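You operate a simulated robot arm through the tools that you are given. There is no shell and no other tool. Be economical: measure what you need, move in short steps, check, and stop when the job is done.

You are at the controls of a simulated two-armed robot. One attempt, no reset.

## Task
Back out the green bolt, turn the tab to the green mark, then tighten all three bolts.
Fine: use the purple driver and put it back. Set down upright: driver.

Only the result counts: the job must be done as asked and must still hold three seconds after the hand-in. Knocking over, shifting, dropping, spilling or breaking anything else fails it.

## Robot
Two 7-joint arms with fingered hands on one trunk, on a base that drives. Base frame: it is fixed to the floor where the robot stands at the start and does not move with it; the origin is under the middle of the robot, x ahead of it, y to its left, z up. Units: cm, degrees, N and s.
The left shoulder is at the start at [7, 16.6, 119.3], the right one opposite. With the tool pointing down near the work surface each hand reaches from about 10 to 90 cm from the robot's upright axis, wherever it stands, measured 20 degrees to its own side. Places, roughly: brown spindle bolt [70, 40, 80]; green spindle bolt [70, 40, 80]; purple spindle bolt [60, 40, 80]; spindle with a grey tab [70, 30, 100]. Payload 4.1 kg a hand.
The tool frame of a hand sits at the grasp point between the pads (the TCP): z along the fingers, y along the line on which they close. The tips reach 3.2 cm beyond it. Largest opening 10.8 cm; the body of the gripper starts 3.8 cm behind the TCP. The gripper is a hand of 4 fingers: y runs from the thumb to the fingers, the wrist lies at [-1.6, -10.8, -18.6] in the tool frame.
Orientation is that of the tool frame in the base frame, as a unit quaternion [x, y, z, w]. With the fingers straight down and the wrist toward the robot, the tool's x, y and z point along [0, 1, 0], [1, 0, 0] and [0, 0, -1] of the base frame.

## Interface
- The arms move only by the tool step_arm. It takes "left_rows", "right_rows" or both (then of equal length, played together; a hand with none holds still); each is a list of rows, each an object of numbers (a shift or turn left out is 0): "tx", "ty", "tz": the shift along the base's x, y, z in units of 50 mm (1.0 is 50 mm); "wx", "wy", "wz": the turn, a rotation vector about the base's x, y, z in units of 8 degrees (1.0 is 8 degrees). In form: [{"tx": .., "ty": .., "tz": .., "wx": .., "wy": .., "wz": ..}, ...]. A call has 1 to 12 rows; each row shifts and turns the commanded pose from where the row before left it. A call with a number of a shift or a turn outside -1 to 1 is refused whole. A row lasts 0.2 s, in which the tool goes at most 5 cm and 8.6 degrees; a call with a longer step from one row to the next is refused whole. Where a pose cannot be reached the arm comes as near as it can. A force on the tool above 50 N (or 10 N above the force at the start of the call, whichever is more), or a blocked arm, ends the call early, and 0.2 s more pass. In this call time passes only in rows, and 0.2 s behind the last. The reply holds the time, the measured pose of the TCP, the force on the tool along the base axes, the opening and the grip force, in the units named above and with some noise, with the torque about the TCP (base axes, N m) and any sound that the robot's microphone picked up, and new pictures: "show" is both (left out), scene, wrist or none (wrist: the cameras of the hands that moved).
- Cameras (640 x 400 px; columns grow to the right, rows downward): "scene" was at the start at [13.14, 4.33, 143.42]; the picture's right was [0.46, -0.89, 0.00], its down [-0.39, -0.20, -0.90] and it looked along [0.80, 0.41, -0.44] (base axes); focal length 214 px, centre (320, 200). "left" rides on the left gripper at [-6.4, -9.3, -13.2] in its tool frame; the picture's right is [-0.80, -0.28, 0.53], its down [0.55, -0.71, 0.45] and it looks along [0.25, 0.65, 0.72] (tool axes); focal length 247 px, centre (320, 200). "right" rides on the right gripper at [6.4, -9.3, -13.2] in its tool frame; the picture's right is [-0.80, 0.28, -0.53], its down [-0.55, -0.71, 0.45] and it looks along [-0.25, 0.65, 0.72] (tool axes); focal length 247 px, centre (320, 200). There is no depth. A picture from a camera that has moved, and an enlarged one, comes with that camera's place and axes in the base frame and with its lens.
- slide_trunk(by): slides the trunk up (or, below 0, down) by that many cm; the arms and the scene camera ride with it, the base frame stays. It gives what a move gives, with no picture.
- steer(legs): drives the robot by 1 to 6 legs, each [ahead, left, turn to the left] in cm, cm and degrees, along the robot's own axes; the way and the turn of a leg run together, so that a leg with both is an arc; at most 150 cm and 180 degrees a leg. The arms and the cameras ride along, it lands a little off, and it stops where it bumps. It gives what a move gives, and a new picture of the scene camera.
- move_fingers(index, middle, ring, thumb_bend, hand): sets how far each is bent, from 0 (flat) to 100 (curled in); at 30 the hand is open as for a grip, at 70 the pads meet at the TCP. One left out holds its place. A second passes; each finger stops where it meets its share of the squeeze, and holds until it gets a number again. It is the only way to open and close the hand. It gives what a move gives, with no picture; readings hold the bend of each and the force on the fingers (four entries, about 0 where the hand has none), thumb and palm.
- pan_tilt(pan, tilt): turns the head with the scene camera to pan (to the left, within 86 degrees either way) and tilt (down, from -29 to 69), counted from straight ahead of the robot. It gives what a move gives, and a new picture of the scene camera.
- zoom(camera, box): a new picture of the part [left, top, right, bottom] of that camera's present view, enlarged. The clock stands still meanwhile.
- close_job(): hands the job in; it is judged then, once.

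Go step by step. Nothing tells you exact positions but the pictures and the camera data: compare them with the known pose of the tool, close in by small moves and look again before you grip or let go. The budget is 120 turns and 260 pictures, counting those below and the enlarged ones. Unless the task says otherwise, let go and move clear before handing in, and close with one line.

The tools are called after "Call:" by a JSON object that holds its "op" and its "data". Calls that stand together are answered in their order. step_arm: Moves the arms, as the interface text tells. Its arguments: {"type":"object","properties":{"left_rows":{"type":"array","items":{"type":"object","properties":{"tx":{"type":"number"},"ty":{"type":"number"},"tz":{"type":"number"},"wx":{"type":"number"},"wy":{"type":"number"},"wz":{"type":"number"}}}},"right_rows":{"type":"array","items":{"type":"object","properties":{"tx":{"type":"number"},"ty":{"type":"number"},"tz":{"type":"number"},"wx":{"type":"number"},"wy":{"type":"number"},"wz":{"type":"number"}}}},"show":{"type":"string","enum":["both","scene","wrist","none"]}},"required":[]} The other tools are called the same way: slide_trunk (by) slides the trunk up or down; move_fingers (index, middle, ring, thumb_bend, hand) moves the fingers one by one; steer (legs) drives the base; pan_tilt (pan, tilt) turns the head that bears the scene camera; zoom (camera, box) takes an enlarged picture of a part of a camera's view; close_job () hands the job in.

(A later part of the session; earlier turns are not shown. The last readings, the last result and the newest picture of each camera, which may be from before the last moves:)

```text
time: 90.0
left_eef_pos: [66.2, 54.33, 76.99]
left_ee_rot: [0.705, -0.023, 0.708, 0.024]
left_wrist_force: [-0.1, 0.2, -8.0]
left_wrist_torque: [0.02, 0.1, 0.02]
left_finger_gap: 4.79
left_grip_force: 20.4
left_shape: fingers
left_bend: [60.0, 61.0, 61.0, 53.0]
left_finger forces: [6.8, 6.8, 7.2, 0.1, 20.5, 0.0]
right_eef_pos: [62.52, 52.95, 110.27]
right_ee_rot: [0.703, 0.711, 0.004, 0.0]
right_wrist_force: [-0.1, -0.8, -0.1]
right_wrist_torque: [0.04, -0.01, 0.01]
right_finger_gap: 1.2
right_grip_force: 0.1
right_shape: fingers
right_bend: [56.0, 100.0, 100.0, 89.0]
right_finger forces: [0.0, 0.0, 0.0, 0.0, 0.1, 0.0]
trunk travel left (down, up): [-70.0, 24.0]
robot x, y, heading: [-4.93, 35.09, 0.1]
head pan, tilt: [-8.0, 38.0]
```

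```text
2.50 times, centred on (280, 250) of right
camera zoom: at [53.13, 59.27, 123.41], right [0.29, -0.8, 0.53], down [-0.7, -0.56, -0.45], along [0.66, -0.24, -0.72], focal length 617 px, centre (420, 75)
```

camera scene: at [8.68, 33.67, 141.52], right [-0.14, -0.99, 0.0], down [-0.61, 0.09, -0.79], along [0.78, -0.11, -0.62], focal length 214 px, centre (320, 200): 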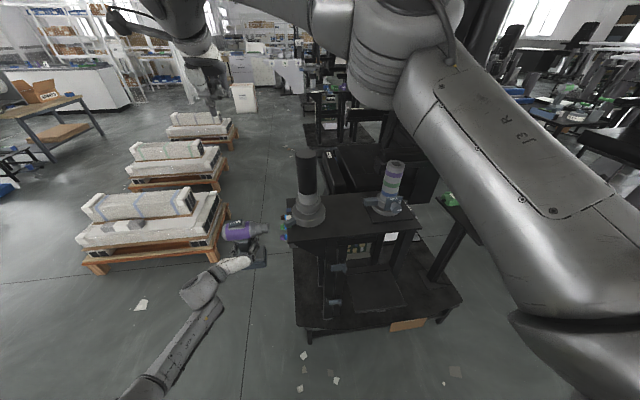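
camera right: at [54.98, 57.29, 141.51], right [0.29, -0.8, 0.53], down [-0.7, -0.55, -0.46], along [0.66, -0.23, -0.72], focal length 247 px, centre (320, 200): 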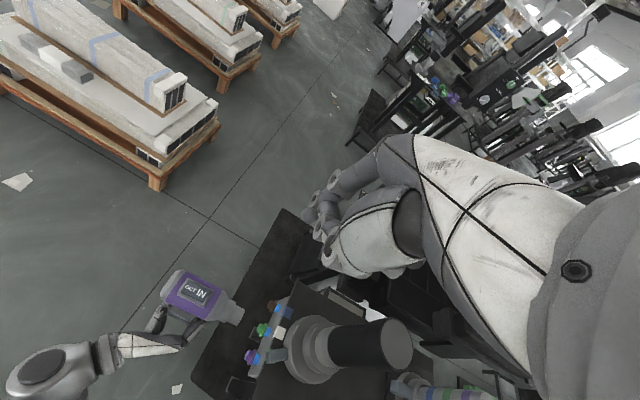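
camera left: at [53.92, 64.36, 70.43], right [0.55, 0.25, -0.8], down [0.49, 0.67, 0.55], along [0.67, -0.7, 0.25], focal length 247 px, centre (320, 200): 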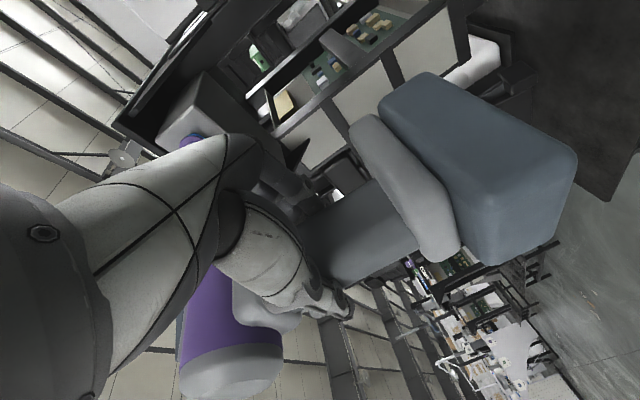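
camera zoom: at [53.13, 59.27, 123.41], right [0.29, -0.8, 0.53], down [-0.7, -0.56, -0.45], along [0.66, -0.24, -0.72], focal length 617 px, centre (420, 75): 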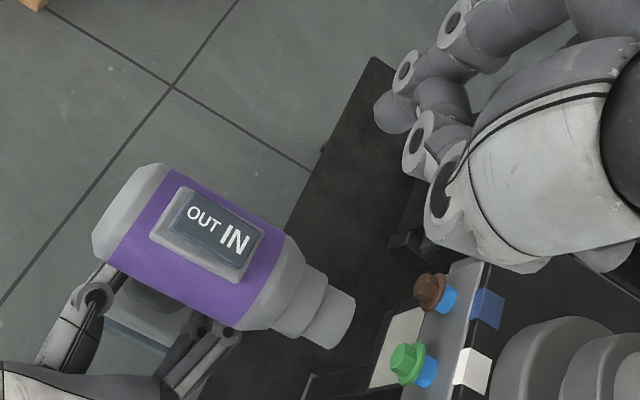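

Rocker is now in the IN position. Driving green in first — same alignment as before.

Call:
{"op": "step_arm", "data": {"left_rows": [{"ty": -0.5}, {"ty": -0.4}, {"ty": -0.1}, {"ty": -0.08}, {"ty": -0.06}, {"ty": -0.06}, {}, {}], "show": "none"}}

Call:
{"op": "zoom", "data": {"camera": "scene", "box": [240, 200, 310, 250]}}

Call:
{"op": "zoom", "data": {"camera": "right", "box": [240, 230, 380, 350]}}

```text
time: 91.8
left_eef_pos: [66.29, 48.27, 77.0]
left_ee_rot: [0.705, -0.025, 0.708, 0.026]
left_wrist_force: [0.2, 4.3, -9.5]
left_wrist_torque: [-0.12, 0.15, 0.03]
left_finger_gap: 4.81
left_grip_force: 21.5
left_shape: fingers
left_bend: [60.0, 61.0, 61.0, 53.0]
left_finger forces: [6.4, 6.3, 6.9, 0.1, 23.7, 0.1]
right_eef_pos: [62.61, 52.94, 110.26]
right_ee_rot: [0.703, 0.711, 0.005, 0.0]
right_wrist_force: [0.2, 0.4, 0.7]
right_wrist_torque: [0.02, -0.02, -0.01]
right_finger_gap: 1.23
right_grip_force: 0.0
right_shape: fingers
right_bend: [56.0, 100.0, 100.0, 89.0]
right_finger forces: [0.0, 0.0, 0.0, 0.0, 0.1, 0.0]
trunk travel left (down, up): [-70.0, 24.0]
robot x, y, heading: [-5.58, 35.16, 0.4]
head pan, tilt: [-8.0, 38.0]
```

```text
8.00 times, centred on (275, 225) of scene
camera zoom: at [8.6, 33.91, 141.53], right [-0.14, -0.99, 0.0], down [-0.61, 0.08, -0.79], along [0.78, -0.11, -0.62], focal length 1716 px, centre (680, 0)
```

zoom: 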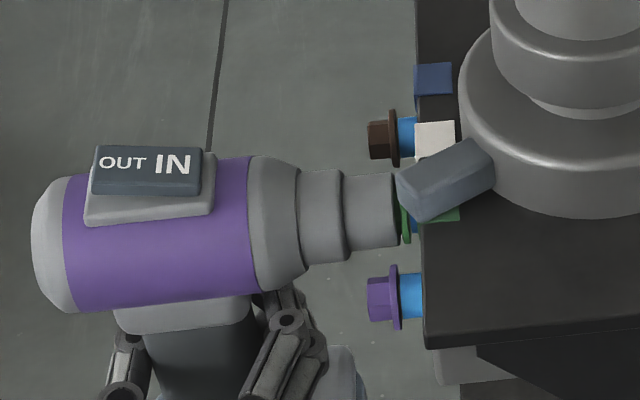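

```text
3.33 times, centred on (310, 290) of right
camera zoom: at [53.26, 59.33, 123.3], right [0.29, -0.8, 0.53], down [-0.7, -0.56, -0.45], along [0.66, -0.24, -0.72], focal length 823 px, centre (353, -100)
```

zoom: 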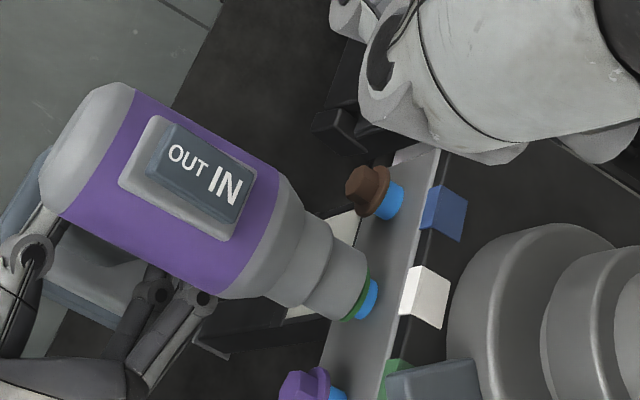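

Call:
{"op": "step_arm", "data": {"left_rows": [{"ty": -0.04}, {}, {"ty": -0.04}, {}, {"ty": -0.04}, {}, {"ty": -0.04}, {}, {"ty": -0.04}, {}, {}, {}], "show": "none"}}

Call:
{"op": "zoom", "data": {"camera": "right", "box": [240, 230, 380, 350]}}

```text
time: 94.5
left_eef_pos: [66.17, 47.49, 76.83]
left_ee_rot: [0.706, -0.023, 0.707, 0.025]
left_wrist_force: [-0.3, 7.2, -10.4]
left_wrist_torque: [-0.32, 0.14, 0.02]
left_finger_gap: 4.78
left_grip_force: 21.3
left_shape: fingers
left_bend: [60.0, 61.0, 61.0, 53.0]
left_finger forces: [6.5, 5.8, 5.8, 0.0, 25.0, 0.0]
right_eef_pos: [62.71, 52.93, 110.18]
right_ee_rot: [0.703, 0.711, 0.003, -0.001]
right_wrist_force: [1.0, 0.5, -0.9]
right_wrist_torque: [-0.01, -0.02, 0.0]
right_finger_gap: 1.21
right_grip_force: 0.1
right_shape: fingers
right_bend: [56.0, 100.0, 100.0, 89.0]
right_finger forces: [0.0, 0.1, 0.1, 0.0, 0.0, 0.0]
trunk travel left (down, up): [-70.0, 24.0]
robot x, y, heading: [-4.97, 34.86, -0.0]
head pan, tilt: [-8.0, 38.0]
```

```text
3.33 times, centred on (310, 290) of right
camera zoom: at [53.25, 59.37, 123.3], right [0.29, -0.8, 0.53], down [-0.7, -0.56, -0.45], along [0.66, -0.24, -0.72], focal length 823 px, centre (353, -100)
```

zoom: 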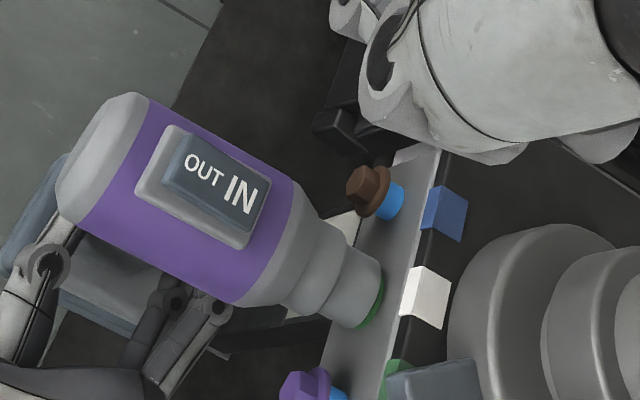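

Call:
{"op": "step_arm", "data": {"left_rows": [{"ty": -0.04}, {}, {"ty": -0.04}, {}, {"ty": -0.04}, {}, {}, {}, {}, {}], "show": "none"}}

Call:
{"op": "zoom", "data": {"camera": "right", "box": [280, 260, 360, 330]}}

```text
time: 96.7
left_eef_pos: [66.16, 47.01, 76.84]
left_ee_rot: [0.707, -0.023, 0.707, 0.026]
left_wrist_force: [0.5, 21.8, -18.5]
left_wrist_torque: [-0.79, 0.2, 0.11]
left_finger_gap: 4.88
left_grip_force: 23.0
left_shape: fingers
left_bend: [62.0, 63.0, 63.0, 52.0]
left_finger forces: [4.4, 3.6, 3.6, 0.0, 34.0, 0.1]
right_eef_pos: [62.74, 53.2, 110.02]
right_ee_rot: [0.703, 0.711, 0.002, 0.0]
right_wrist_force: [0.2, -0.7, -0.6]
right_wrist_torque: [0.01, 0.0, -0.02]
right_finger_gap: 1.21
right_grip_force: 0.1
right_shape: fingers
right_bend: [56.0, 100.0, 100.0, 89.0]
right_finger forces: [0.0, 0.0, 0.0, 0.1, 0.2, 0.0]
trunk travel left (down, up): [-70.0, 24.0]
robot x, y, heading: [-5.0, 34.97, 0.2]
head pan, tilt: [-8.0, 38.0]
```

```text
5.71 times, centred on (320, 295) of right
camera zoom: at [53.36, 59.58, 123.19], right [0.29, -0.8, 0.53], down [-0.7, -0.56, -0.45], along [0.66, -0.24, -0.72], focal length 1411 px, centre (320, -343)
```

zoom: 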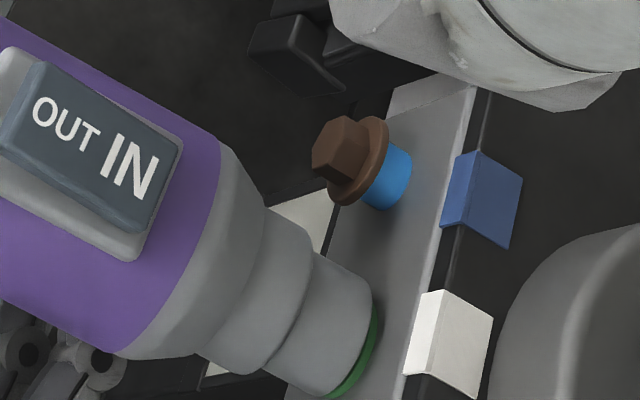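

Green is seated (force rises, no more travel). Backing off and shifting to purple (−5 cm in x).

Call:
{"op": "step_arm", "data": {"left_rows": [{"ty": 0.2}, {"ty": 0.6}, {"ty": 0.3}, {"tx": -0.5}, {"tx": -0.5}, {"ty": -0.3}], "show": "none"}}

Call:
{"op": "zoom", "data": {"camera": "right", "box": [220, 230, 380, 370]}}

Call:
{"op": "zoom", "data": {"camera": "scene", "box": [240, 200, 310, 250]}}

```text
time: 98.0
left_eef_pos: [61.16, 50.8, 76.87]
left_ee_rot: [0.706, -0.024, 0.707, 0.024]
left_wrist_force: [-0.3, -0.5, -9.6]
left_wrist_torque: [0.04, 0.15, -0.03]
left_finger_gap: 4.79
left_grip_force: 20.3
left_shape: fingers
left_bend: [60.0, 61.0, 61.0, 53.0]
left_finger forces: [6.9, 6.5, 6.7, 0.0, 20.1, 0.0]
right_eef_pos: [62.64, 52.87, 110.18]
right_ee_rot: [0.703, 0.711, 0.004, -0.002]
right_wrist_force: [-0.3, 0.0, 1.1]
right_wrist_torque: [0.02, 0.02, 0.01]
right_finger_gap: 1.24
right_grip_force: 0.2
right_shape: fingers
right_bend: [56.0, 100.0, 100.0, 89.0]
right_finger forces: [0.0, 0.0, 0.0, 0.0, 0.0, 0.1]
trunk travel left (down, up): [-70.0, 24.0]
robot x, y, heading: [-5.03, 34.99, 0.2]
head pan, tilt: [-8.0, 38.0]
```

```text
2.86 times, centred on (300, 300) of right
camera zoom: at [53.31, 59.17, 123.31], right [0.29, -0.8, 0.53], down [-0.7, -0.55, -0.45], along [0.66, -0.24, -0.72], focal length 706 px, centre (377, -86)
```

zoom: 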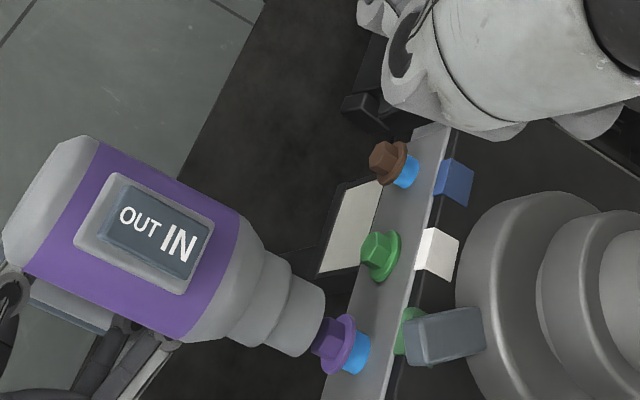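

```text
8.00 times, centred on (275, 225) of scene
camera zoom: at [8.66, 33.73, 141.52], right [-0.14, -0.99, 0.0], down [-0.61, 0.09, -0.79], along [0.78, -0.11, -0.62], focal length 1716 px, centre (680, 0)
```

zoom: 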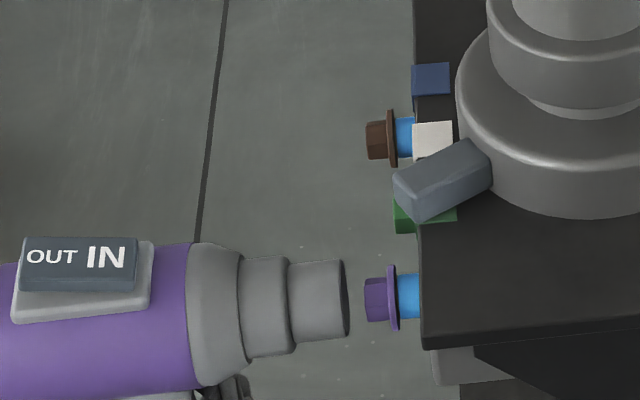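

Call:
{"op": "step_arm", "data": {"left_rows": [{"ty": -0.3}, {"ty": -0.1}, {"ty": -0.06}, {"ty": -0.06}, {}, {"ty": -0.04}, {}, {"ty": -0.04}, {}, {"ty": -0.04}, {}, {}], "show": "none"}}

Call:
{"op": "zoom", "data": {"camera": "right", "box": [220, 230, 380, 370]}}

```text
time: 100.7
left_eef_pos: [61.16, 47.5, 76.94]
left_ee_rot: [0.706, -0.024, 0.707, 0.025]
left_wrist_force: [0.5, 5.7, -10.9]
left_wrist_torque: [-0.22, 0.17, -0.02]
left_finger_gap: 4.83
left_grip_force: 21.1
left_shape: fingers
left_bend: [61.0, 61.0, 62.0, 52.0]
left_finger forces: [6.0, 6.3, 6.5, 0.0, 24.1, 0.1]
right_eef_pos: [62.61, 52.91, 110.16]
right_ee_rot: [0.703, 0.711, 0.004, 0.0]
right_wrist_force: [0.5, -0.3, 0.1]
right_wrist_torque: [-0.03, 0.02, 0.01]
right_finger_gap: 1.21
right_grip_force: 0.1
right_shape: fingers
right_bend: [56.0, 100.0, 100.0, 89.0]
right_finger forces: [0.0, 0.1, 0.0, 0.0, 0.0, 0.0]
trunk travel left (down, up): [-70.0, 24.0]
robot x, y, heading: [-4.91, 34.93, 0.2]
head pan, tilt: [-8.0, 38.0]
```

```text
2.86 times, centred on (300, 300) of right
camera zoom: at [53.26, 59.32, 123.3], right [0.29, -0.8, 0.53], down [-0.7, -0.55, -0.45], along [0.66, -0.24, -0.72], focal length 706 px, centre (377, -86)
```

zoom: 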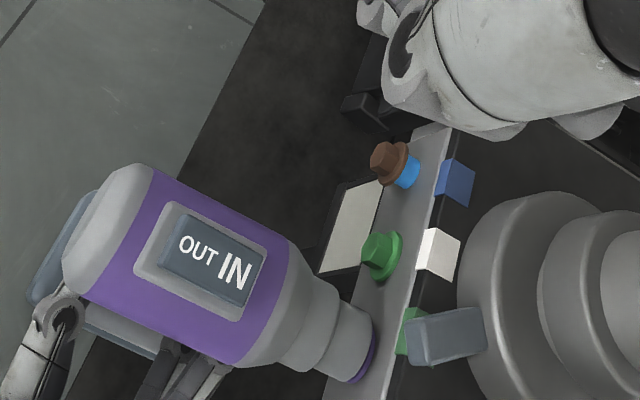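

Working. Follow it to full seat.

Call:
{"op": "step_arm", "data": {"left_rows": [{"ty": -0.04}, {}, {"ty": -0.04}, {}, {"ty": -0.04}, {}, {}, {}, {}, {}], "show": "none"}}

Call:
{"op": "zoom", "data": {"camera": "right", "box": [270, 290, 350, 360]}}

```text
time: 102.8
left_eef_pos: [61.3, 47.23, 76.8]
left_ee_rot: [0.706, -0.022, 0.707, 0.025]
left_wrist_force: [0.4, 15.2, -14.6]
left_wrist_torque: [-0.54, 0.17, 0.05]
left_finger_gap: 4.9
left_grip_force: 21.9
left_shape: fingers
left_bend: [61.0, 62.0, 63.0, 52.0]
left_finger forces: [5.2, 4.7, 4.6, 0.0, 29.7, 0.0]
right_eef_pos: [62.58, 53.12, 110.03]
right_ee_rot: [0.703, 0.711, 0.004, 0.0]
right_wrist_force: [-1.0, -0.5, 0.4]
right_wrist_torque: [0.04, -0.02, 0.0]
right_finger_gap: 1.25
right_grip_force: 0.0
right_shape: fingers
right_bend: [56.0, 100.0, 100.0, 89.0]
right_finger forces: [0.1, 0.0, 0.1, 0.1, 0.0, 0.0]
trunk travel left (down, up): [-70.0, 24.0]
robot x, y, heading: [-4.98, 34.74, -0.0]
head pan, tilt: [-8.0, 38.0]
```

```text
5.71 times, centred on (310, 325) of right
camera zoom: at [53.29, 59.48, 123.25], right [0.29, -0.8, 0.53], down [-0.7, -0.56, -0.45], along [0.66, -0.24, -0.72], focal length 1411 px, centre (377, -514)
```

zoom: 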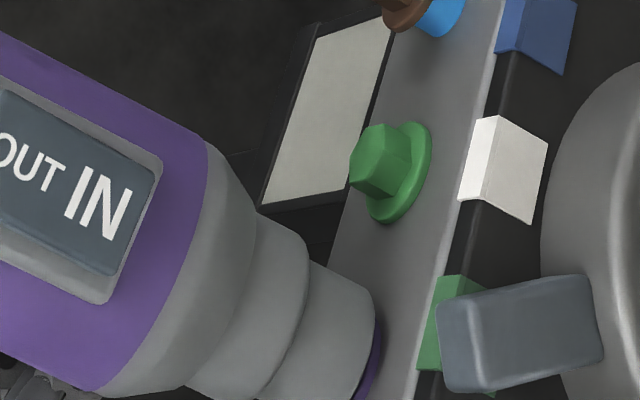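

Purple seated. Now brown (+10 cm in x).

Call:
{"op": "step_arm", "data": {"left_rows": [{"ty": 0.2}, {"ty": 0.6}, {"ty": 0.3}, {"tx": 0.5}, {"tx": 0.5}, {"tx": 0.5}, {"tx": 0.5}, {"ty": -0.3}], "show": "none"}}

Call:
{"op": "zoom", "data": {"camera": "right", "box": [220, 210, 380, 350]}}

Call:
{"op": "zoom", "data": {"camera": "scene", "box": [240, 190, 310, 240]}}

```text
time: 104.7
left_eef_pos: [71.16, 50.88, 76.96]
left_ee_rot: [0.706, -0.024, 0.708, 0.024]
left_wrist_force: [-0.2, -1.0, -8.2]
left_wrist_torque: [0.03, 0.12, 0.02]
left_finger_gap: 4.81
left_grip_force: 20.7
left_shape: fingers
left_bend: [60.0, 61.0, 61.0, 52.0]
left_finger forces: [6.6, 6.6, 7.0, 0.1, 20.4, 0.0]
right_eef_pos: [62.52, 52.89, 110.26]
right_ee_rot: [0.703, 0.711, 0.004, -0.001]
right_wrist_force: [0.0, 0.3, 0.4]
right_wrist_torque: [0.03, -0.05, 0.0]
right_finger_gap: 1.23
right_grip_force: 0.0
right_shape: fingers
right_bend: [56.0, 100.0, 100.0, 89.0]
right_finger forces: [0.0, 0.0, 0.0, 0.1, 0.0, 0.0]
trunk travel left (down, up): [-70.0, 24.0]
robot x, y, heading: [-5.3, 34.91, 0.1]
head pan, tilt: [-8.0, 38.0]
```

```text
2.86 times, centred on (300, 280) of right
camera zoom: at [53.18, 59.23, 123.37], right [0.29, -0.8, 0.53], down [-0.7, -0.55, -0.46], along [0.66, -0.24, -0.72], focal length 706 px, centre (377, -29)
```

zoom: 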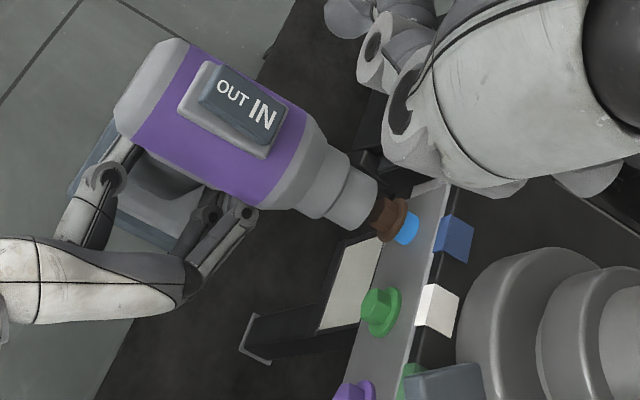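

```text
8.00 times, centred on (275, 215) of scene
camera zoom: at [8.51, 33.79, 141.54], right [-0.14, -0.99, 0.0], down [-0.61, 0.08, -0.79], along [0.78, -0.11, -0.62], focal length 1716 px, centre (680, 80)
```

zoom: 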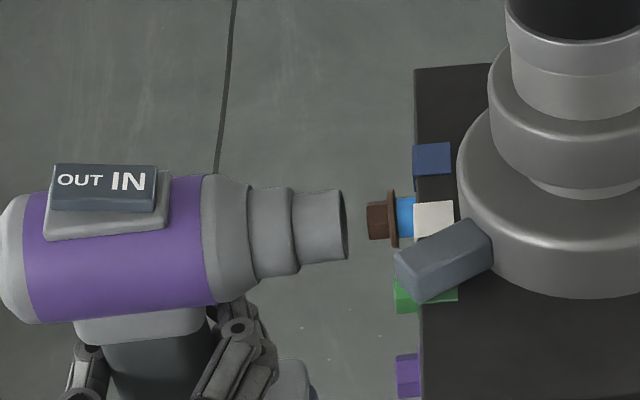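

Call:
{"op": "step_arm", "data": {"left_rows": [{"ty": -0.3}, {"ty": -0.1}, {"ty": -0.06}, {"ty": -0.06}, {}, {"ty": -0.04}, {}, {"ty": -0.04}, {}, {"ty": -0.04}, {}, {}], "show": "none"}}

Call:
{"op": "step_arm", "data": {"left_rows": [{"ty": -0.04}, {}, {"ty": -0.04}, {}, {"ty": -0.04}, {}, {}, {}, {}, {}], "show": "none"}}

Call:
{"op": "zoom", "data": {"camera": "right", "box": [290, 240, 370, 310]}}

```text
time: 107.2
left_eef_pos: [71.24, 47.66, 76.98]
left_ee_rot: [0.706, -0.024, 0.707, 0.025]
left_wrist_force: [-0.7, 3.6, -9.5]
left_wrist_torque: [-0.08, 0.18, -0.05]
left_finger_gap: 4.82
left_grip_force: 21.5
left_shape: fingers
left_bend: [60.0, 61.0, 62.0, 52.0]
left_finger forces: [6.3, 6.5, 6.8, 0.1, 22.9, 0.0]
right_eef_pos: [62.56, 53.02, 110.12]
right_ee_rot: [0.703, 0.711, 0.004, 0.0]
right_wrist_force: [0.5, 0.0, 0.3]
right_wrist_torque: [-0.02, -0.02, -0.01]
right_finger_gap: 1.21
right_grip_force: 0.0
right_shape: fingers
right_bend: [56.0, 100.0, 100.0, 89.0]
right_finger forces: [0.0, 0.0, 0.0, 0.1, 0.0, 0.0]
trunk travel left (down, up): [-70.0, 24.0]
robot x, y, heading: [-5.0, 34.91, 0.0]
head pan, tilt: [-8.0, 38.0]
```

```text
time: 109.5
left_eef_pos: [71.31, 47.48, 76.88]
left_ee_rot: [0.706, -0.023, 0.707, 0.025]
left_wrist_force: [-0.1, 10.1, -12.7]
left_wrist_torque: [-0.37, 0.19, 0.02]
left_finger_gap: 4.84
left_grip_force: 21.3
left_shape: fingers
left_bend: [61.0, 61.0, 62.0, 52.0]
left_finger forces: [5.6, 5.3, 5.3, 0.0, 26.8, 0.0]
right_eef_pos: [62.6, 53.14, 110.15]
right_ee_rot: [0.703, 0.711, 0.003, 0.0]
right_wrist_force: [-0.5, -0.1, -0.4]
right_wrist_torque: [-0.02, 0.04, 0.02]
right_finger_gap: 1.23
right_grip_force: 0.1
right_shape: fingers
right_bend: [56.0, 100.0, 100.0, 89.0]
right_finger forces: [0.0, 0.0, 0.0, 0.1, 0.0, 0.0]
trunk travel left (down, up): [-70.0, 24.0]
robot x, y, heading: [-4.99, 34.9, 0.3]
head pan, tilt: [-8.0, 38.0]
```

```text
5.71 times, centred on (330, 275) of right
camera zoom: at [53.29, 59.42, 123.26], right [0.29, -0.8, 0.53], down [-0.7, -0.56, -0.45], along [0.66, -0.24, -0.72], focal length 1411 px, centre (263, -229)
```

zoom: 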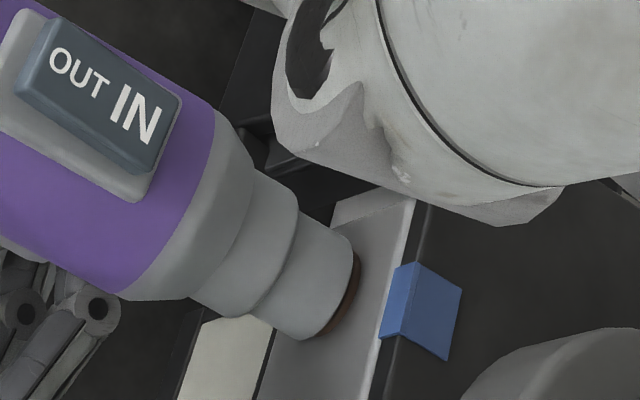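

Call:
{"op": "step_arm", "data": {"left_rows": [{"ty": -0.04}, {"ty": -0.04}, {}, {}, {}, {}, {}, {}], "show": "none"}}

Call:
{"op": "step_arm", "data": {"left_rows": [{"ty": 0.2}, {"ty": 0.6}, {"ty": 0.8}, {"ty": 0.8}], "show": "none"}}

Call:
{"op": "zoom", "data": {"camera": "right", "box": [270, 230, 390, 350]}}

Call:
{"op": "zoom", "data": {"camera": "scene", "box": [260, 190, 330, 245]}}

```text
time: 111.2
left_eef_pos: [71.21, 47.01, 76.74]
left_ee_rot: [0.707, -0.023, 0.706, 0.025]
left_wrist_force: [-0.1, 19.9, -17.2]
left_wrist_torque: [-0.69, 0.26, 0.18]
left_finger_gap: 4.88
left_grip_force: 22.0
left_shape: fingers
left_bend: [62.0, 63.0, 64.0, 51.0]
left_finger forces: [4.3, 3.8, 3.6, 0.1, 32.3, 0.0]
right_eef_pos: [62.73, 53.1, 109.98]
right_ee_rot: [0.703, 0.711, 0.003, -0.001]
right_wrist_force: [-0.1, 0.0, -0.3]
right_wrist_torque: [0.02, 0.01, -0.01]
right_finger_gap: 1.19
right_grip_force: 0.0
right_shape: fingers
right_bend: [56.0, 100.0, 100.0, 89.0]
right_finger forces: [0.1, 0.0, 0.0, 0.0, 0.0, 0.1]
trunk travel left (down, up): [-70.0, 24.0]
robot x, y, heading: [-4.35, 35.33, -0.1]
head pan, tilt: [-8.0, 38.0]
```

```text
time: 112.2
left_eef_pos: [71.15, 58.66, 76.82]
left_ee_rot: [0.706, -0.025, 0.707, 0.026]
left_wrist_force: [-0.2, -1.0, -8.9]
left_wrist_torque: [0.01, 0.11, 0.02]
left_finger_gap: 4.83
left_grip_force: 20.0
left_shape: fingers
left_bend: [60.0, 61.0, 61.0, 52.0]
left_finger forces: [6.9, 6.5, 6.5, 0.0, 19.9, 0.0]
right_eef_pos: [62.46, 52.93, 110.2]
right_ee_rot: [0.703, 0.711, 0.003, 0.0]
right_wrist_force: [0.4, -0.6, -1.2]
right_wrist_torque: [0.0, 0.02, 0.01]
right_finger_gap: 1.19
right_grip_force: 0.1
right_shape: fingers
right_bend: [56.0, 100.0, 100.0, 89.0]
right_finger forces: [0.1, 0.0, 0.0, 0.1, 0.0, 0.0]
trunk travel left (down, up): [-70.0, 24.0]
robot x, y, heading: [-5.19, 34.71, -0.1]
head pan, tilt: [-8.0, 38.0]
```

```text
3.33 times, centred on (330, 290) of right
camera zoom: at [53.24, 59.33, 123.31], right [0.29, -0.8, 0.53], down [-0.7, -0.55, -0.45], along [0.66, -0.24, -0.72], focal length 823 px, centre (287, -100)
```

zoom: 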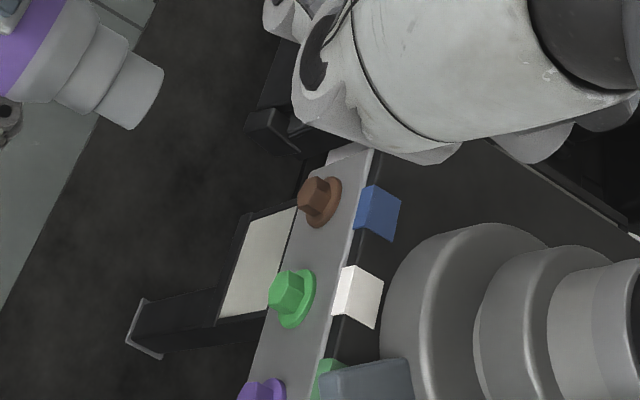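

```text
7.27 times, centred on (295, 218) of scene
camera zoom: at [8.57, 33.93, 141.53], right [-0.14, -0.99, 0.0], down [-0.61, 0.08, -0.79], along [0.78, -0.11, -0.62], focal length 1560 px, centre (502, 73)
```

zoom: 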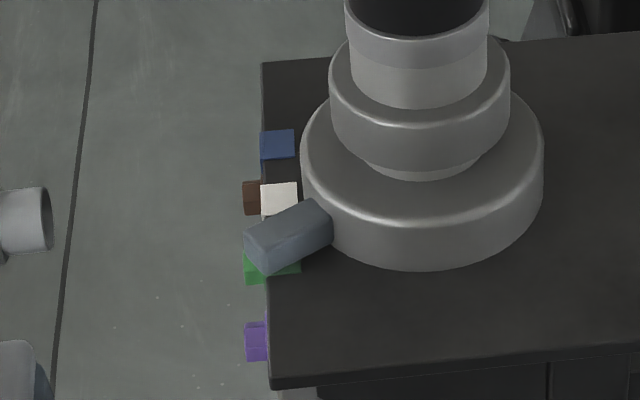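

All three bolts flush and the tab is on green. Now return the driver: retract both arms to travel poses.

Call:
{"op": "step_arm", "data": {"left_rows": [{"ty": 0.8, "tz": 0.2}, {"ty": 0.8, "tz": 0.2}, {"ty": 0.85, "tz": 0.2, "wz": 0.49}, {"tx": -0.6, "tz": 0.2}, {"tx": -0.7}, {"tx": -0.7}, {"tx": -0.7}, {"tx": -0.7}, {"tx": -0.7}, {"tx": -0.7}, {"tx": -0.2}], "right_rows": [{"tz": 0.8}, {"tz": 0.8}, {"tz": 0.8}, {"tz": 0.8}, {"tz": 0.6}, {"ty": -0.8, "tx": -0.4}, {"ty": -0.8, "tx": -0.4}, {"ty": -0.8, "tx": -0.4}, {"ty": -0.8, "tx": -0.4}, {"ty": -0.8, "tx": -0.4}, {"ty": -0.8, "tx": -0.4}], "show": "none"}}

Call:
{"op": "steer", "data": {"legs": [[-13, 0, 0], [0, -35, 0]]}}

Call:
{"op": "pan_tilt", "data": {"pan": 10, "tilt": 45}}

Call:
{"op": "zoom", "data": {"camera": "scene", "box": [200, 130, 400, 290]}}

```text
time: 114.7
left_eef_pos: [46.27, 70.69, 81.11]
left_ee_rot: [0.706, 0.0, 0.709, 0.001]
left_wrist_force: [0.0, -1.4, -8.0]
left_wrist_torque: [0.02, 0.16, 0.02]
left_finger_gap: 4.8
left_grip_force: 20.3
left_shape: fingers
left_bend: [60.0, 61.0, 61.0, 52.0]
left_finger forces: [6.9, 6.6, 7.1, 0.1, 20.5, 0.0]
right_eef_pos: [50.39, 28.74, 129.17]
right_ee_rot: [0.703, 0.712, 0.005, -0.001]
right_wrist_force: [-0.7, -0.1, 0.3]
right_wrist_torque: [0.05, 0.0, 0.0]
right_finger_gap: 1.22
right_grip_force: 0.0
right_shape: fingers
right_bend: [56.0, 100.0, 100.0, 89.0]
right_finger forces: [0.0, 0.1, 0.0, 0.0, 0.1, 0.0]
trunk travel left (down, up): [-70.0, 24.0]
robot x, y, heading: [-4.72, 34.97, -0.2]
head pan, tilt: [-8.0, 38.0]
```

```text
time: 117.8
left_eef_pos: [33.36, 36.48, 81.0]
left_ee_rot: [0.706, 0.0, 0.708, 0.001]
left_wrist_force: [-0.1, 0.8, -8.9]
left_wrist_torque: [0.0, 0.1, -0.01]
left_finger_gap: 4.81
left_grip_force: 20.8
left_shape: fingers
left_bend: [60.0, 61.0, 61.0, 52.0]
left_finger forces: [6.9, 6.5, 7.1, 0.0, 20.4, 0.1]
right_eef_pos: [37.47, -5.54, 129.19]
right_ee_rot: [0.703, 0.711, 0.005, 0.0]
right_wrist_force: [0.2, -0.1, 0.7]
right_wrist_torque: [0.0, -0.03, -0.01]
right_finger_gap: 1.23
right_grip_force: 0.0
right_shape: fingers
right_bend: [56.0, 100.0, 100.0, 89.0]
right_finger forces: [0.1, 0.0, 0.0, 0.0, 0.1, 0.0]
trunk travel left (down, up): [-70.0, 24.0]
robot x, y, heading: [-18.46, 0.1, 0.1]
head pan, tilt: [-8.0, 38.0]
camera scene: at [-4.53, -0.68, 141.54], right [-0.14, -0.99, 0.0], down [-0.61, 0.08, -0.79], along [0.78, -0.11, -0.62], focal length 214 px, centre (320, 200)
```

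scene: 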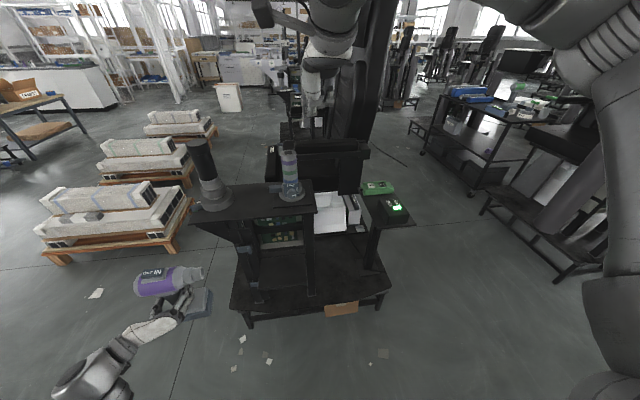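

```text
time: 118.6
left_eef_pos: [33.24, 36.34, 80.85]
left_ee_rot: [0.706, 0.0, 0.708, 0.001]
left_wrist_force: [-0.3, 0.0, -9.3]
left_wrist_torque: [0.03, 0.13, 0.0]
left_finger_gap: 4.78
left_grip_force: 20.3
left_shape: fingers
left_bend: [60.0, 61.0, 61.0, 52.0]
left_finger forces: [6.7, 6.5, 7.1, 0.1, 20.5, 0.1]
right_eef_pos: [37.51, -5.61, 129.17]
right_ee_rot: [0.703, 0.711, 0.005, -0.001]
right_wrist_force: [0.1, 0.1, -0.3]
right_wrist_torque: [0.02, 0.04, 0.05]
right_finger_gap: 1.26
right_grip_force: 0.0
right_shape: fingers
right_bend: [56.0, 100.0, 100.0, 89.0]
right_finger forces: [0.0, 0.0, 0.0, 0.0, 0.0, 0.0]
trunk travel left (down, up): [-70.0, 24.0]
robot x, y, heading: [-18.17, 0.49, -0.0]
head pan, tilt: [10.0, 45.0]
camera scene: at [-5.06, 1.93, 140.51], right [0.17, -0.98, 0.0], down [-0.7, -0.12, -0.71], along [0.7, 0.12, -0.71], focal length 214 px, centre (320, 200)
```

scene: 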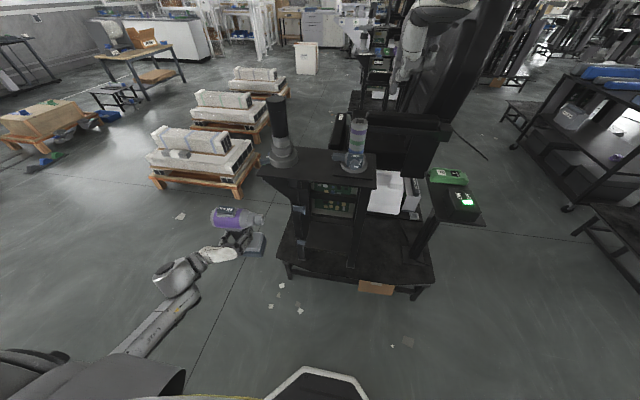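

```text
2.50 times, centred on (300, 210) of scene
camera zoom: at [-5.06, 1.93, 140.51], right [0.17, -0.98, 0.0], down [-0.7, -0.12, -0.71], along [0.7, 0.12, -0.71], focal length 536 px, centre (370, 175)
```

zoom: 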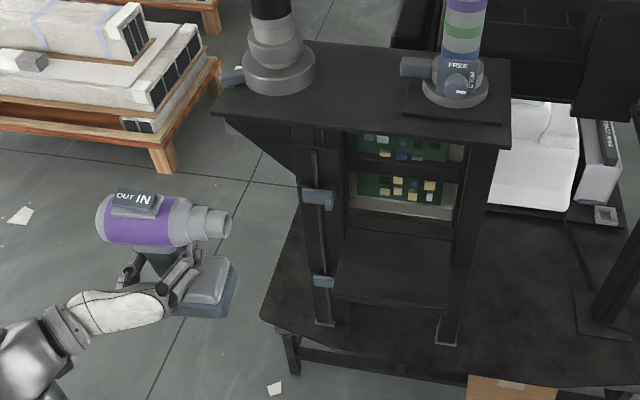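

Call:
{"op": "step_arm", "data": {"left_rows": [{"ty": -0.8}, {"ty": -0.8}, {"ty": -0.8}, {"ty": -0.8}, {"ty": -0.42, "tx": -0.02}, {}], "show": "none"}}

Call:
{"op": "zoom", "data": {"camera": "scene", "box": [220, 150, 400, 290]}}

Call:
{"op": "zoom", "data": {"camera": "left", "box": [0, 0, 640, 400]}}

```text
time: 120.0
left_eef_pos: [33.12, 18.17, 81.06]
left_ee_rot: [0.706, -0.001, 0.708, 0.001]
left_wrist_force: [0.0, 0.3, -8.5]
left_wrist_torque: [0.03, 0.13, -0.02]
left_finger_gap: 4.79
left_grip_force: 20.3
left_shape: fingers
left_bend: [60.0, 61.0, 61.0, 52.0]
left_finger forces: [6.6, 6.6, 7.2, 0.0, 20.5, 0.1]
right_eef_pos: [37.58, -5.6, 129.06]
right_ee_rot: [0.702, 0.712, 0.004, -0.001]
right_wrist_force: [0.3, 0.3, 0.1]
right_wrist_torque: [-0.03, 0.02, 0.0]
right_finger_gap: 1.25
right_grip_force: 0.1
right_shape: fingers
right_bend: [56.0, 100.0, 100.0, 89.0]
right_finger forces: [0.0, 0.1, 0.0, 0.0, 0.1, 0.0]
trunk travel left (down, up): [-70.0, 24.0]
robot x, y, heading: [-18.18, 0.32, -0.0]
head pan, tilt: [10.0, 45.0]
```

```text
2.86 times, centred on (310, 220) of scene
camera zoom: at [-5.06, 1.91, 140.51], right [0.17, -0.98, 0.0], down [-0.7, -0.12, -0.71], along [0.7, 0.12, -0.71], focal length 613 px, centre (349, 143)
```

zoom: 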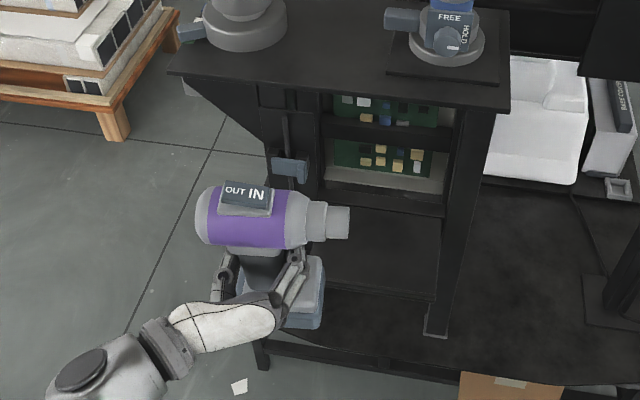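

```text
1.00 times, centred on (320, 200) of left
camera zoom: at [20.08, 27.41, 74.58], right [0.53, 0.28, -0.8], down [0.45, 0.71, 0.55], along [0.72, -0.65, 0.25], focal length 247 px, centre (320, 200)
```

zoom: 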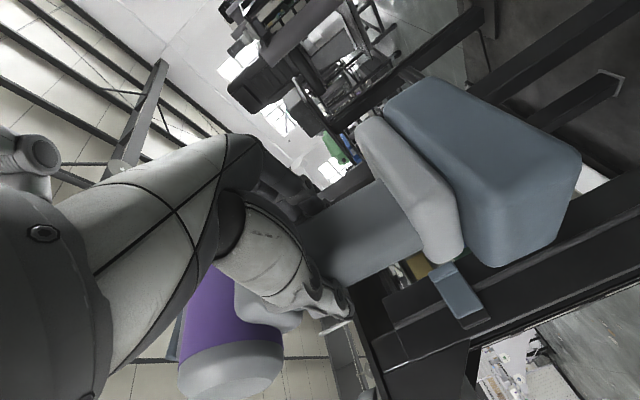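

Call:
{"op": "zoom", "data": {"camera": "scene", "box": [265, 195, 350, 270]}}

```text
5.33 times, centred on (308, 232) of scene
camera zoom: at [-5.06, 1.91, 140.51], right [0.17, -0.98, 0.0], down [-0.7, -0.12, -0.71], along [0.7, 0.12, -0.71], focal length 1144 px, centre (387, 27)
```

zoom: 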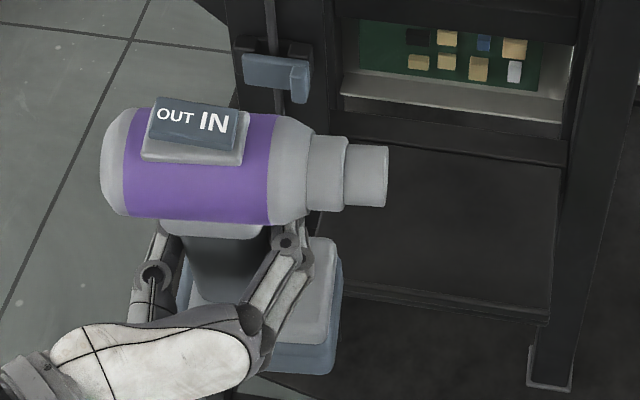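

The driver pitched ~4.5° nose-up in the grip. I'll level it before setting down.

Call:
{"op": "step_arm", "data": {"left_rows": [{"wx": 0.3}, {"wx": 0.27}, {}], "show": "none"}}

Call:
{"op": "zoom", "data": {"camera": "scene", "box": [265, 195, 350, 270]}}

Call:
{"op": "zoom", "data": {"camera": "left", "box": [0, 0, 640, 400]}}

```text
time: 120.8
left_eef_pos: [33.09, 18.13, 80.94]
left_ee_rot: [0.706, -0.028, 0.707, -0.026]
left_wrist_force: [-0.3, 1.2, -9.1]
left_wrist_torque: [-0.02, 0.17, -0.01]
left_finger_gap: 4.82
left_grip_force: 20.6
left_shape: fingers
left_bend: [60.0, 61.0, 61.0, 52.0]
left_finger forces: [7.1, 6.7, 7.3, 0.0, 20.2, 0.0]
right_eef_pos: [37.57, -5.7, 129.08]
right_ee_rot: [0.704, 0.711, 0.003, 0.0]
right_wrist_force: [0.4, -0.5, 0.6]
right_wrist_torque: [-0.01, 0.03, 0.0]
right_finger_gap: 1.25
right_grip_force: 0.1
right_shape: fingers
right_bend: [56.0, 100.0, 100.0, 89.0]
right_finger forces: [0.0, 0.0, 0.1, 0.0, 0.1, 0.1]
trunk travel left (down, up): [-70.0, 24.0]
robot x, y, heading: [-18.06, 0.09, 0.0]
head pan, tilt: [10.0, 45.0]
```

```text
5.33 times, centred on (308, 232) of scene
camera zoom: at [-5.07, 1.87, 140.51], right [0.17, -0.98, 0.0], down [-0.7, -0.12, -0.71], along [0.7, 0.12, -0.71], focal length 1144 px, centre (387, 27)
```

zoom: 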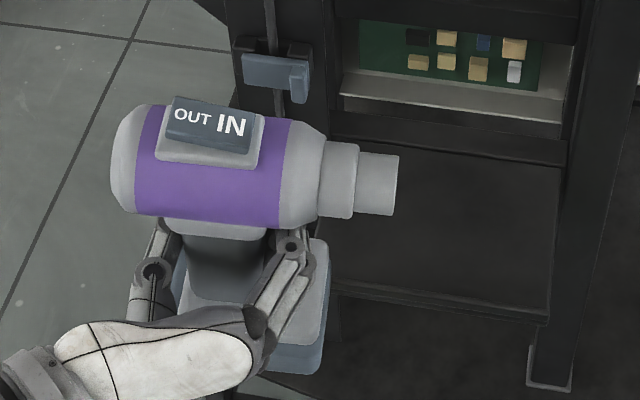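

```text
1.00 times, centred on (320, 200) of left
camera zoom: at [20.14, 27.89, 75.31], right [0.53, 0.34, -0.77], down [0.45, 0.66, 0.6], along [0.72, -0.67, 0.2], focal length 247 px, centre (320, 200)
```

zoom: 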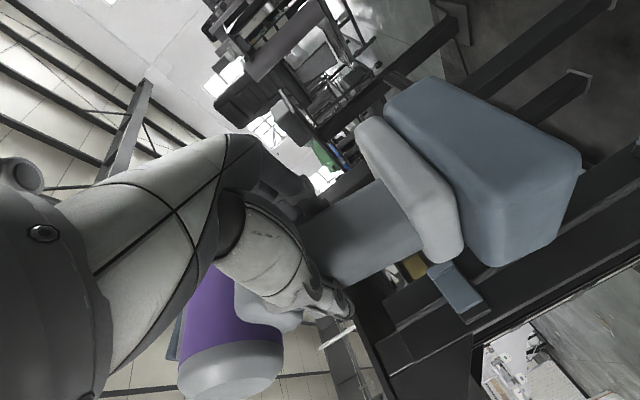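

Call:
{"op": "step_arm", "data": {"left_rows": [{"wx": 0.2, "ty": -0.5}, {"ty": -0.8}, {"ty": -0.73}, {"tx": 0.7}, {"tx": 0.8}, {"tx": 0.8}, {"tx": 0.5}, {}], "show": "none"}}

Call:
{"op": "zoom", "data": {"camera": "scene", "box": [290, 170, 370, 240]}}

Call:
{"op": "zoom", "data": {"camera": "left", "box": [0, 0, 640, 400]}}

```text
time: 122.6
left_eef_pos: [47.0, 7.94, 80.92]
left_ee_rot: [0.706, -0.038, 0.707, -0.037]
left_wrist_force: [-0.2, -0.2, -10.2]
left_wrist_torque: [-0.02, 0.09, 0.0]
left_finger_gap: 4.82
left_grip_force: 20.4
left_shape: fingers
left_bend: [60.0, 61.0, 61.0, 53.0]
left_finger forces: [6.6, 6.8, 7.3, 0.0, 20.1, 0.0]
right_eef_pos: [37.47, -5.59, 129.2]
right_ee_rot: [0.703, 0.711, 0.005, 0.0]
right_wrist_force: [0.6, -0.3, 0.7]
right_wrist_torque: [-0.01, 0.02, 0.0]
right_finger_gap: 1.24
right_grip_force: 0.2
right_shape: fingers
right_bend: [56.0, 100.0, 100.0, 89.0]
right_finger forces: [0.0, 0.1, 0.0, 0.0, 0.0, 0.1]
trunk travel left (down, up): [-70.0, 24.0]
robot x, y, heading: [-18.24, -0.17, -0.1]
head pan, tilt: [10.0, 45.0]
```

```text
5.71 times, centred on (330, 205) of scene
camera zoom: at [-5.11, 1.86, 140.52], right [0.17, -0.98, 0.0], down [-0.7, -0.12, -0.71], along [0.7, 0.12, -0.71], focal length 1226 px, centre (263, 171)
```

zoom: 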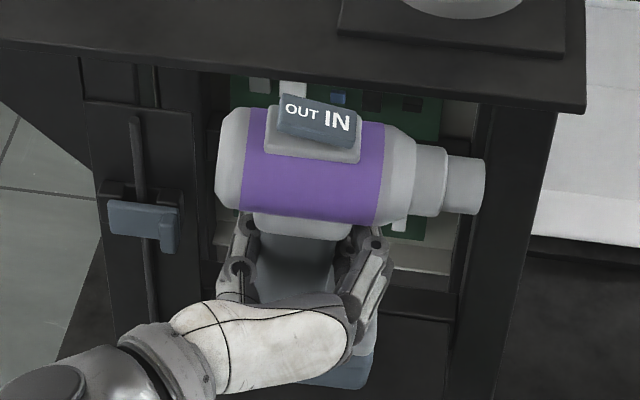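

```text
1.00 times, centred on (320, 200) of left
camera zoom: at [34.06, 17.93, 75.5], right [0.53, 0.37, -0.76], down [0.45, 0.64, 0.62], along [0.72, -0.67, 0.18], focal length 247 px, centre (320, 200)
```

zoom: 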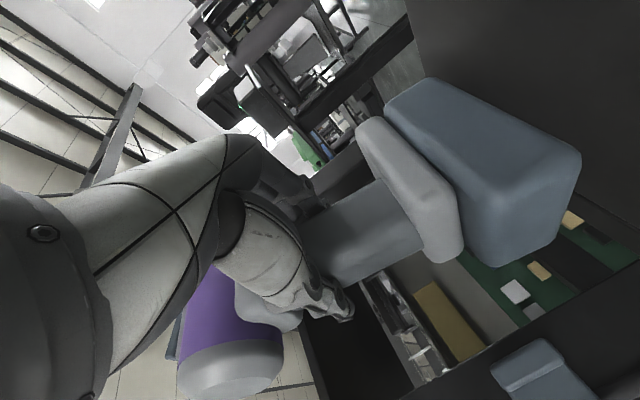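

Call:
{"op": "step_arm", "data": {"left_rows": [{"tz": -0.3}, {"tz": -0.24}, {"tz": -0.08}, {"tz": -0.06}, {}], "show": "none"}}

Call:
{"op": "step_arm", "data": {"left_rows": [{"tz": -0.04}, {"tz": -0.03}, {}], "show": "none"}}

Call:
{"op": "zoom", "data": {"camera": "scene", "box": [290, 170, 370, 240]}}

Call:
{"op": "zoom", "data": {"camera": "left", "box": [300, 50, 640, 320]}}

```text
time: 123.8
left_eef_pos: [46.96, 7.98, 77.68]
left_ee_rot: [0.706, -0.038, 0.706, -0.037]
left_wrist_force: [3.7, 2.4, 8.1]
left_wrist_torque: [-0.57, -0.08, 0.13]
left_finger_gap: 4.89
left_grip_force: 21.1
left_shape: fingers
left_bend: [60.0, 62.0, 63.0, 52.0]
left_finger forces: [9.2, 6.0, 4.4, 0.1, 22.4, 0.1]
right_eef_pos: [37.44, -5.65, 129.13]
right_ee_rot: [0.703, 0.711, 0.005, 0.0]
right_wrist_force: [0.5, -0.4, 0.9]
right_wrist_torque: [0.02, -0.02, -0.01]
right_finger_gap: 1.24
right_grip_force: 0.0
right_shape: fingers
right_bend: [56.0, 100.0, 100.0, 89.0]
right_finger forces: [0.1, 0.0, 0.0, 0.1, 0.0, 0.1]
trunk travel left (down, up): [-70.0, 24.0]
robot x, y, heading: [-17.96, 0.56, 0.0]
head pan, tilt: [10.0, 45.0]
```

```text
time: 124.6
left_eef_pos: [47.12, 8.23, 77.23]
left_ee_rot: [0.706, -0.038, 0.707, -0.038]
left_wrist_force: [3.8, 2.8, 10.1]
left_wrist_torque: [-0.63, -0.03, 0.18]
left_finger_gap: 4.92
left_grip_force: 21.8
left_shape: fingers
left_bend: [60.0, 62.0, 63.0, 52.0]
left_finger forces: [9.8, 5.7, 4.3, 0.1, 22.4, 0.0]
right_eef_pos: [37.32, -5.68, 129.3]
right_ee_rot: [0.702, 0.712, 0.005, 0.0]
right_wrist_force: [-0.2, 0.1, -0.4]
right_wrist_torque: [0.05, 0.03, 0.05]
right_finger_gap: 1.23
right_grip_force: 0.1
right_shape: fingers
right_bend: [56.0, 100.0, 100.0, 89.0]
right_finger forces: [0.1, 0.0, 0.0, 0.0, 0.1, 0.1]
trunk travel left (down, up): [-70.0, 24.0]
robot x, y, heading: [-18.11, 0.5, -0.0]
head pan, tilt: [10.0, 45.0]
```

```text
5.71 times, centred on (330, 205) of scene
camera zoom: at [-5.25, 1.9, 140.53], right [0.17, -0.98, 0.0], down [-0.7, -0.12, -0.71], along [0.7, 0.12, -0.71], focal length 1226 px, centre (263, 171)
```

zoom: 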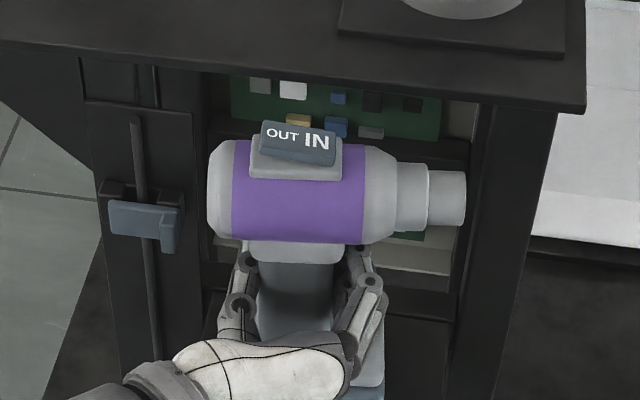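

```text
1.48 times, centred on (470, 185) of left
camera zoom: at [34.07, 17.94, 71.85], right [0.54, 0.37, -0.76], down [0.45, 0.64, 0.62], along [0.72, -0.67, 0.18], focal length 366 px, centre (98, 222)
```

zoom: 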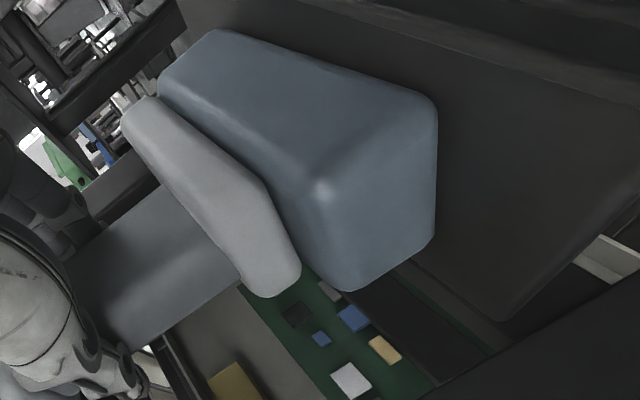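

Contact came early on the nose-side edge: the deviation I corrected as pitch was really yaw. Lift, undo the pitch, correct yaw, and re-check.

Call:
{"op": "step_arm", "data": {"left_rows": [{"tz": 0.2}, {"tz": 0.2, "wx": -0.4}, {"tz": 0.1, "wx": -0.37}, {"wz": -0.49}, {}], "show": "none"}}

Call:
{"op": "zoom", "data": {"camera": "scene", "box": [290, 170, 370, 240]}}

Call:
{"op": "zoom", "data": {"camera": "right", "box": [60, 200, 260, 360]}}

Call:
{"op": "zoom", "data": {"camera": "left", "box": [300, 50, 640, 320]}}

```text
time: 125.8
left_eef_pos: [47.08, 7.96, 79.55]
left_ee_rot: [0.706, -0.025, 0.707, 0.025]
left_wrist_force: [0.1, -0.9, -8.2]
left_wrist_torque: [0.05, 0.14, -0.01]
left_finger_gap: 4.86
left_grip_force: 20.4
left_shape: fingers
left_bend: [60.0, 61.0, 61.0, 52.0]
left_finger forces: [6.9, 6.4, 7.0, 0.0, 20.7, 0.0]
right_eef_pos: [37.37, -5.67, 129.17]
right_ee_rot: [0.703, 0.712, 0.005, -0.001]
right_wrist_force: [-0.5, -0.6, -0.1]
right_wrist_torque: [0.0, -0.03, 0.01]
right_finger_gap: 1.24
right_grip_force: 0.1
right_shape: fingers
right_bend: [56.0, 100.0, 100.0, 89.0]
right_finger forces: [0.0, 0.0, 0.0, 0.0, 0.0, 0.0]
trunk travel left (down, up): [-70.0, 24.0]
robot x, y, heading: [-17.93, 0.57, 0.1]
head pan, tilt: [10.0, 45.0]
```

```text
5.71 times, centred on (330, 205) of scene
camera zoom: at [-5.08, 1.81, 140.51], right [0.17, -0.98, 0.0], down [-0.7, -0.12, -0.71], along [0.7, 0.12, -0.71], focal length 1226 px, centre (263, 171)
```

zoom: 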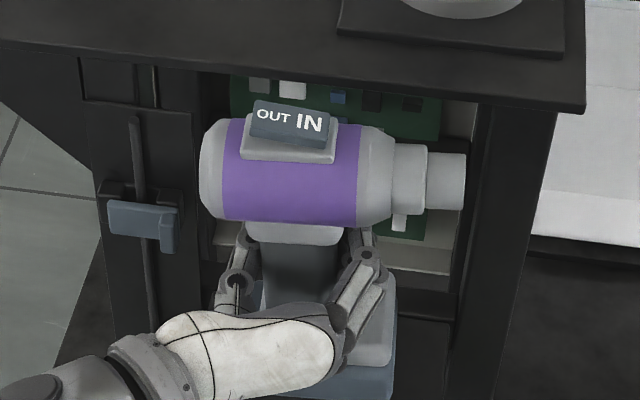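

```text
2.50 times, centred on (160, 280) of right
camera zoom: at [28.11, 0.64, 142.31], right [0.29, -0.8, 0.53], down [-0.7, -0.55, -0.46], along [0.66, -0.24, -0.72], focal length 617 px, centre (720, 0)
```

zoom: 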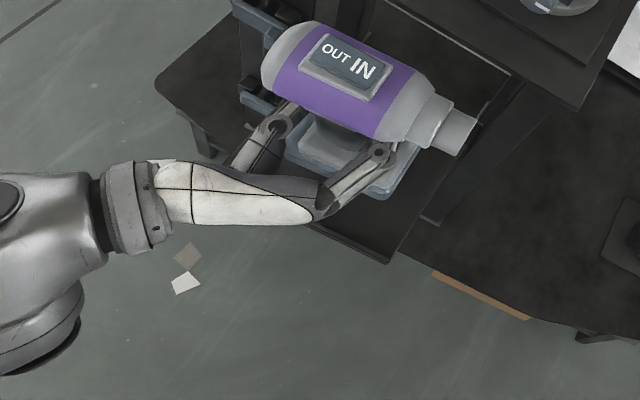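

```text
1.48 times, centred on (470, 185) of left
camera zoom: at [34.81, 18.1, 73.23], right [0.55, 0.24, -0.8], down [0.5, 0.67, 0.55], along [0.67, -0.7, 0.25], focal length 366 px, centre (98, 222)
```

zoom: 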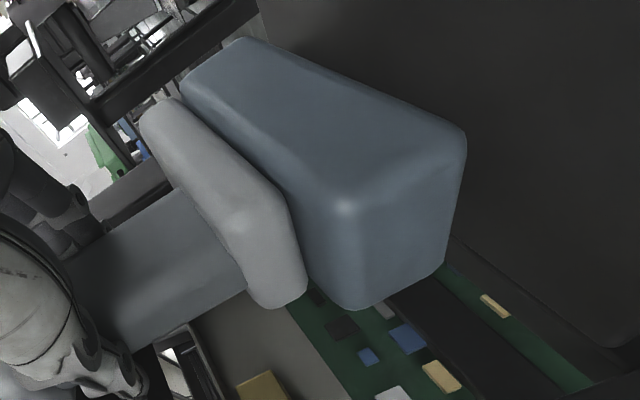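

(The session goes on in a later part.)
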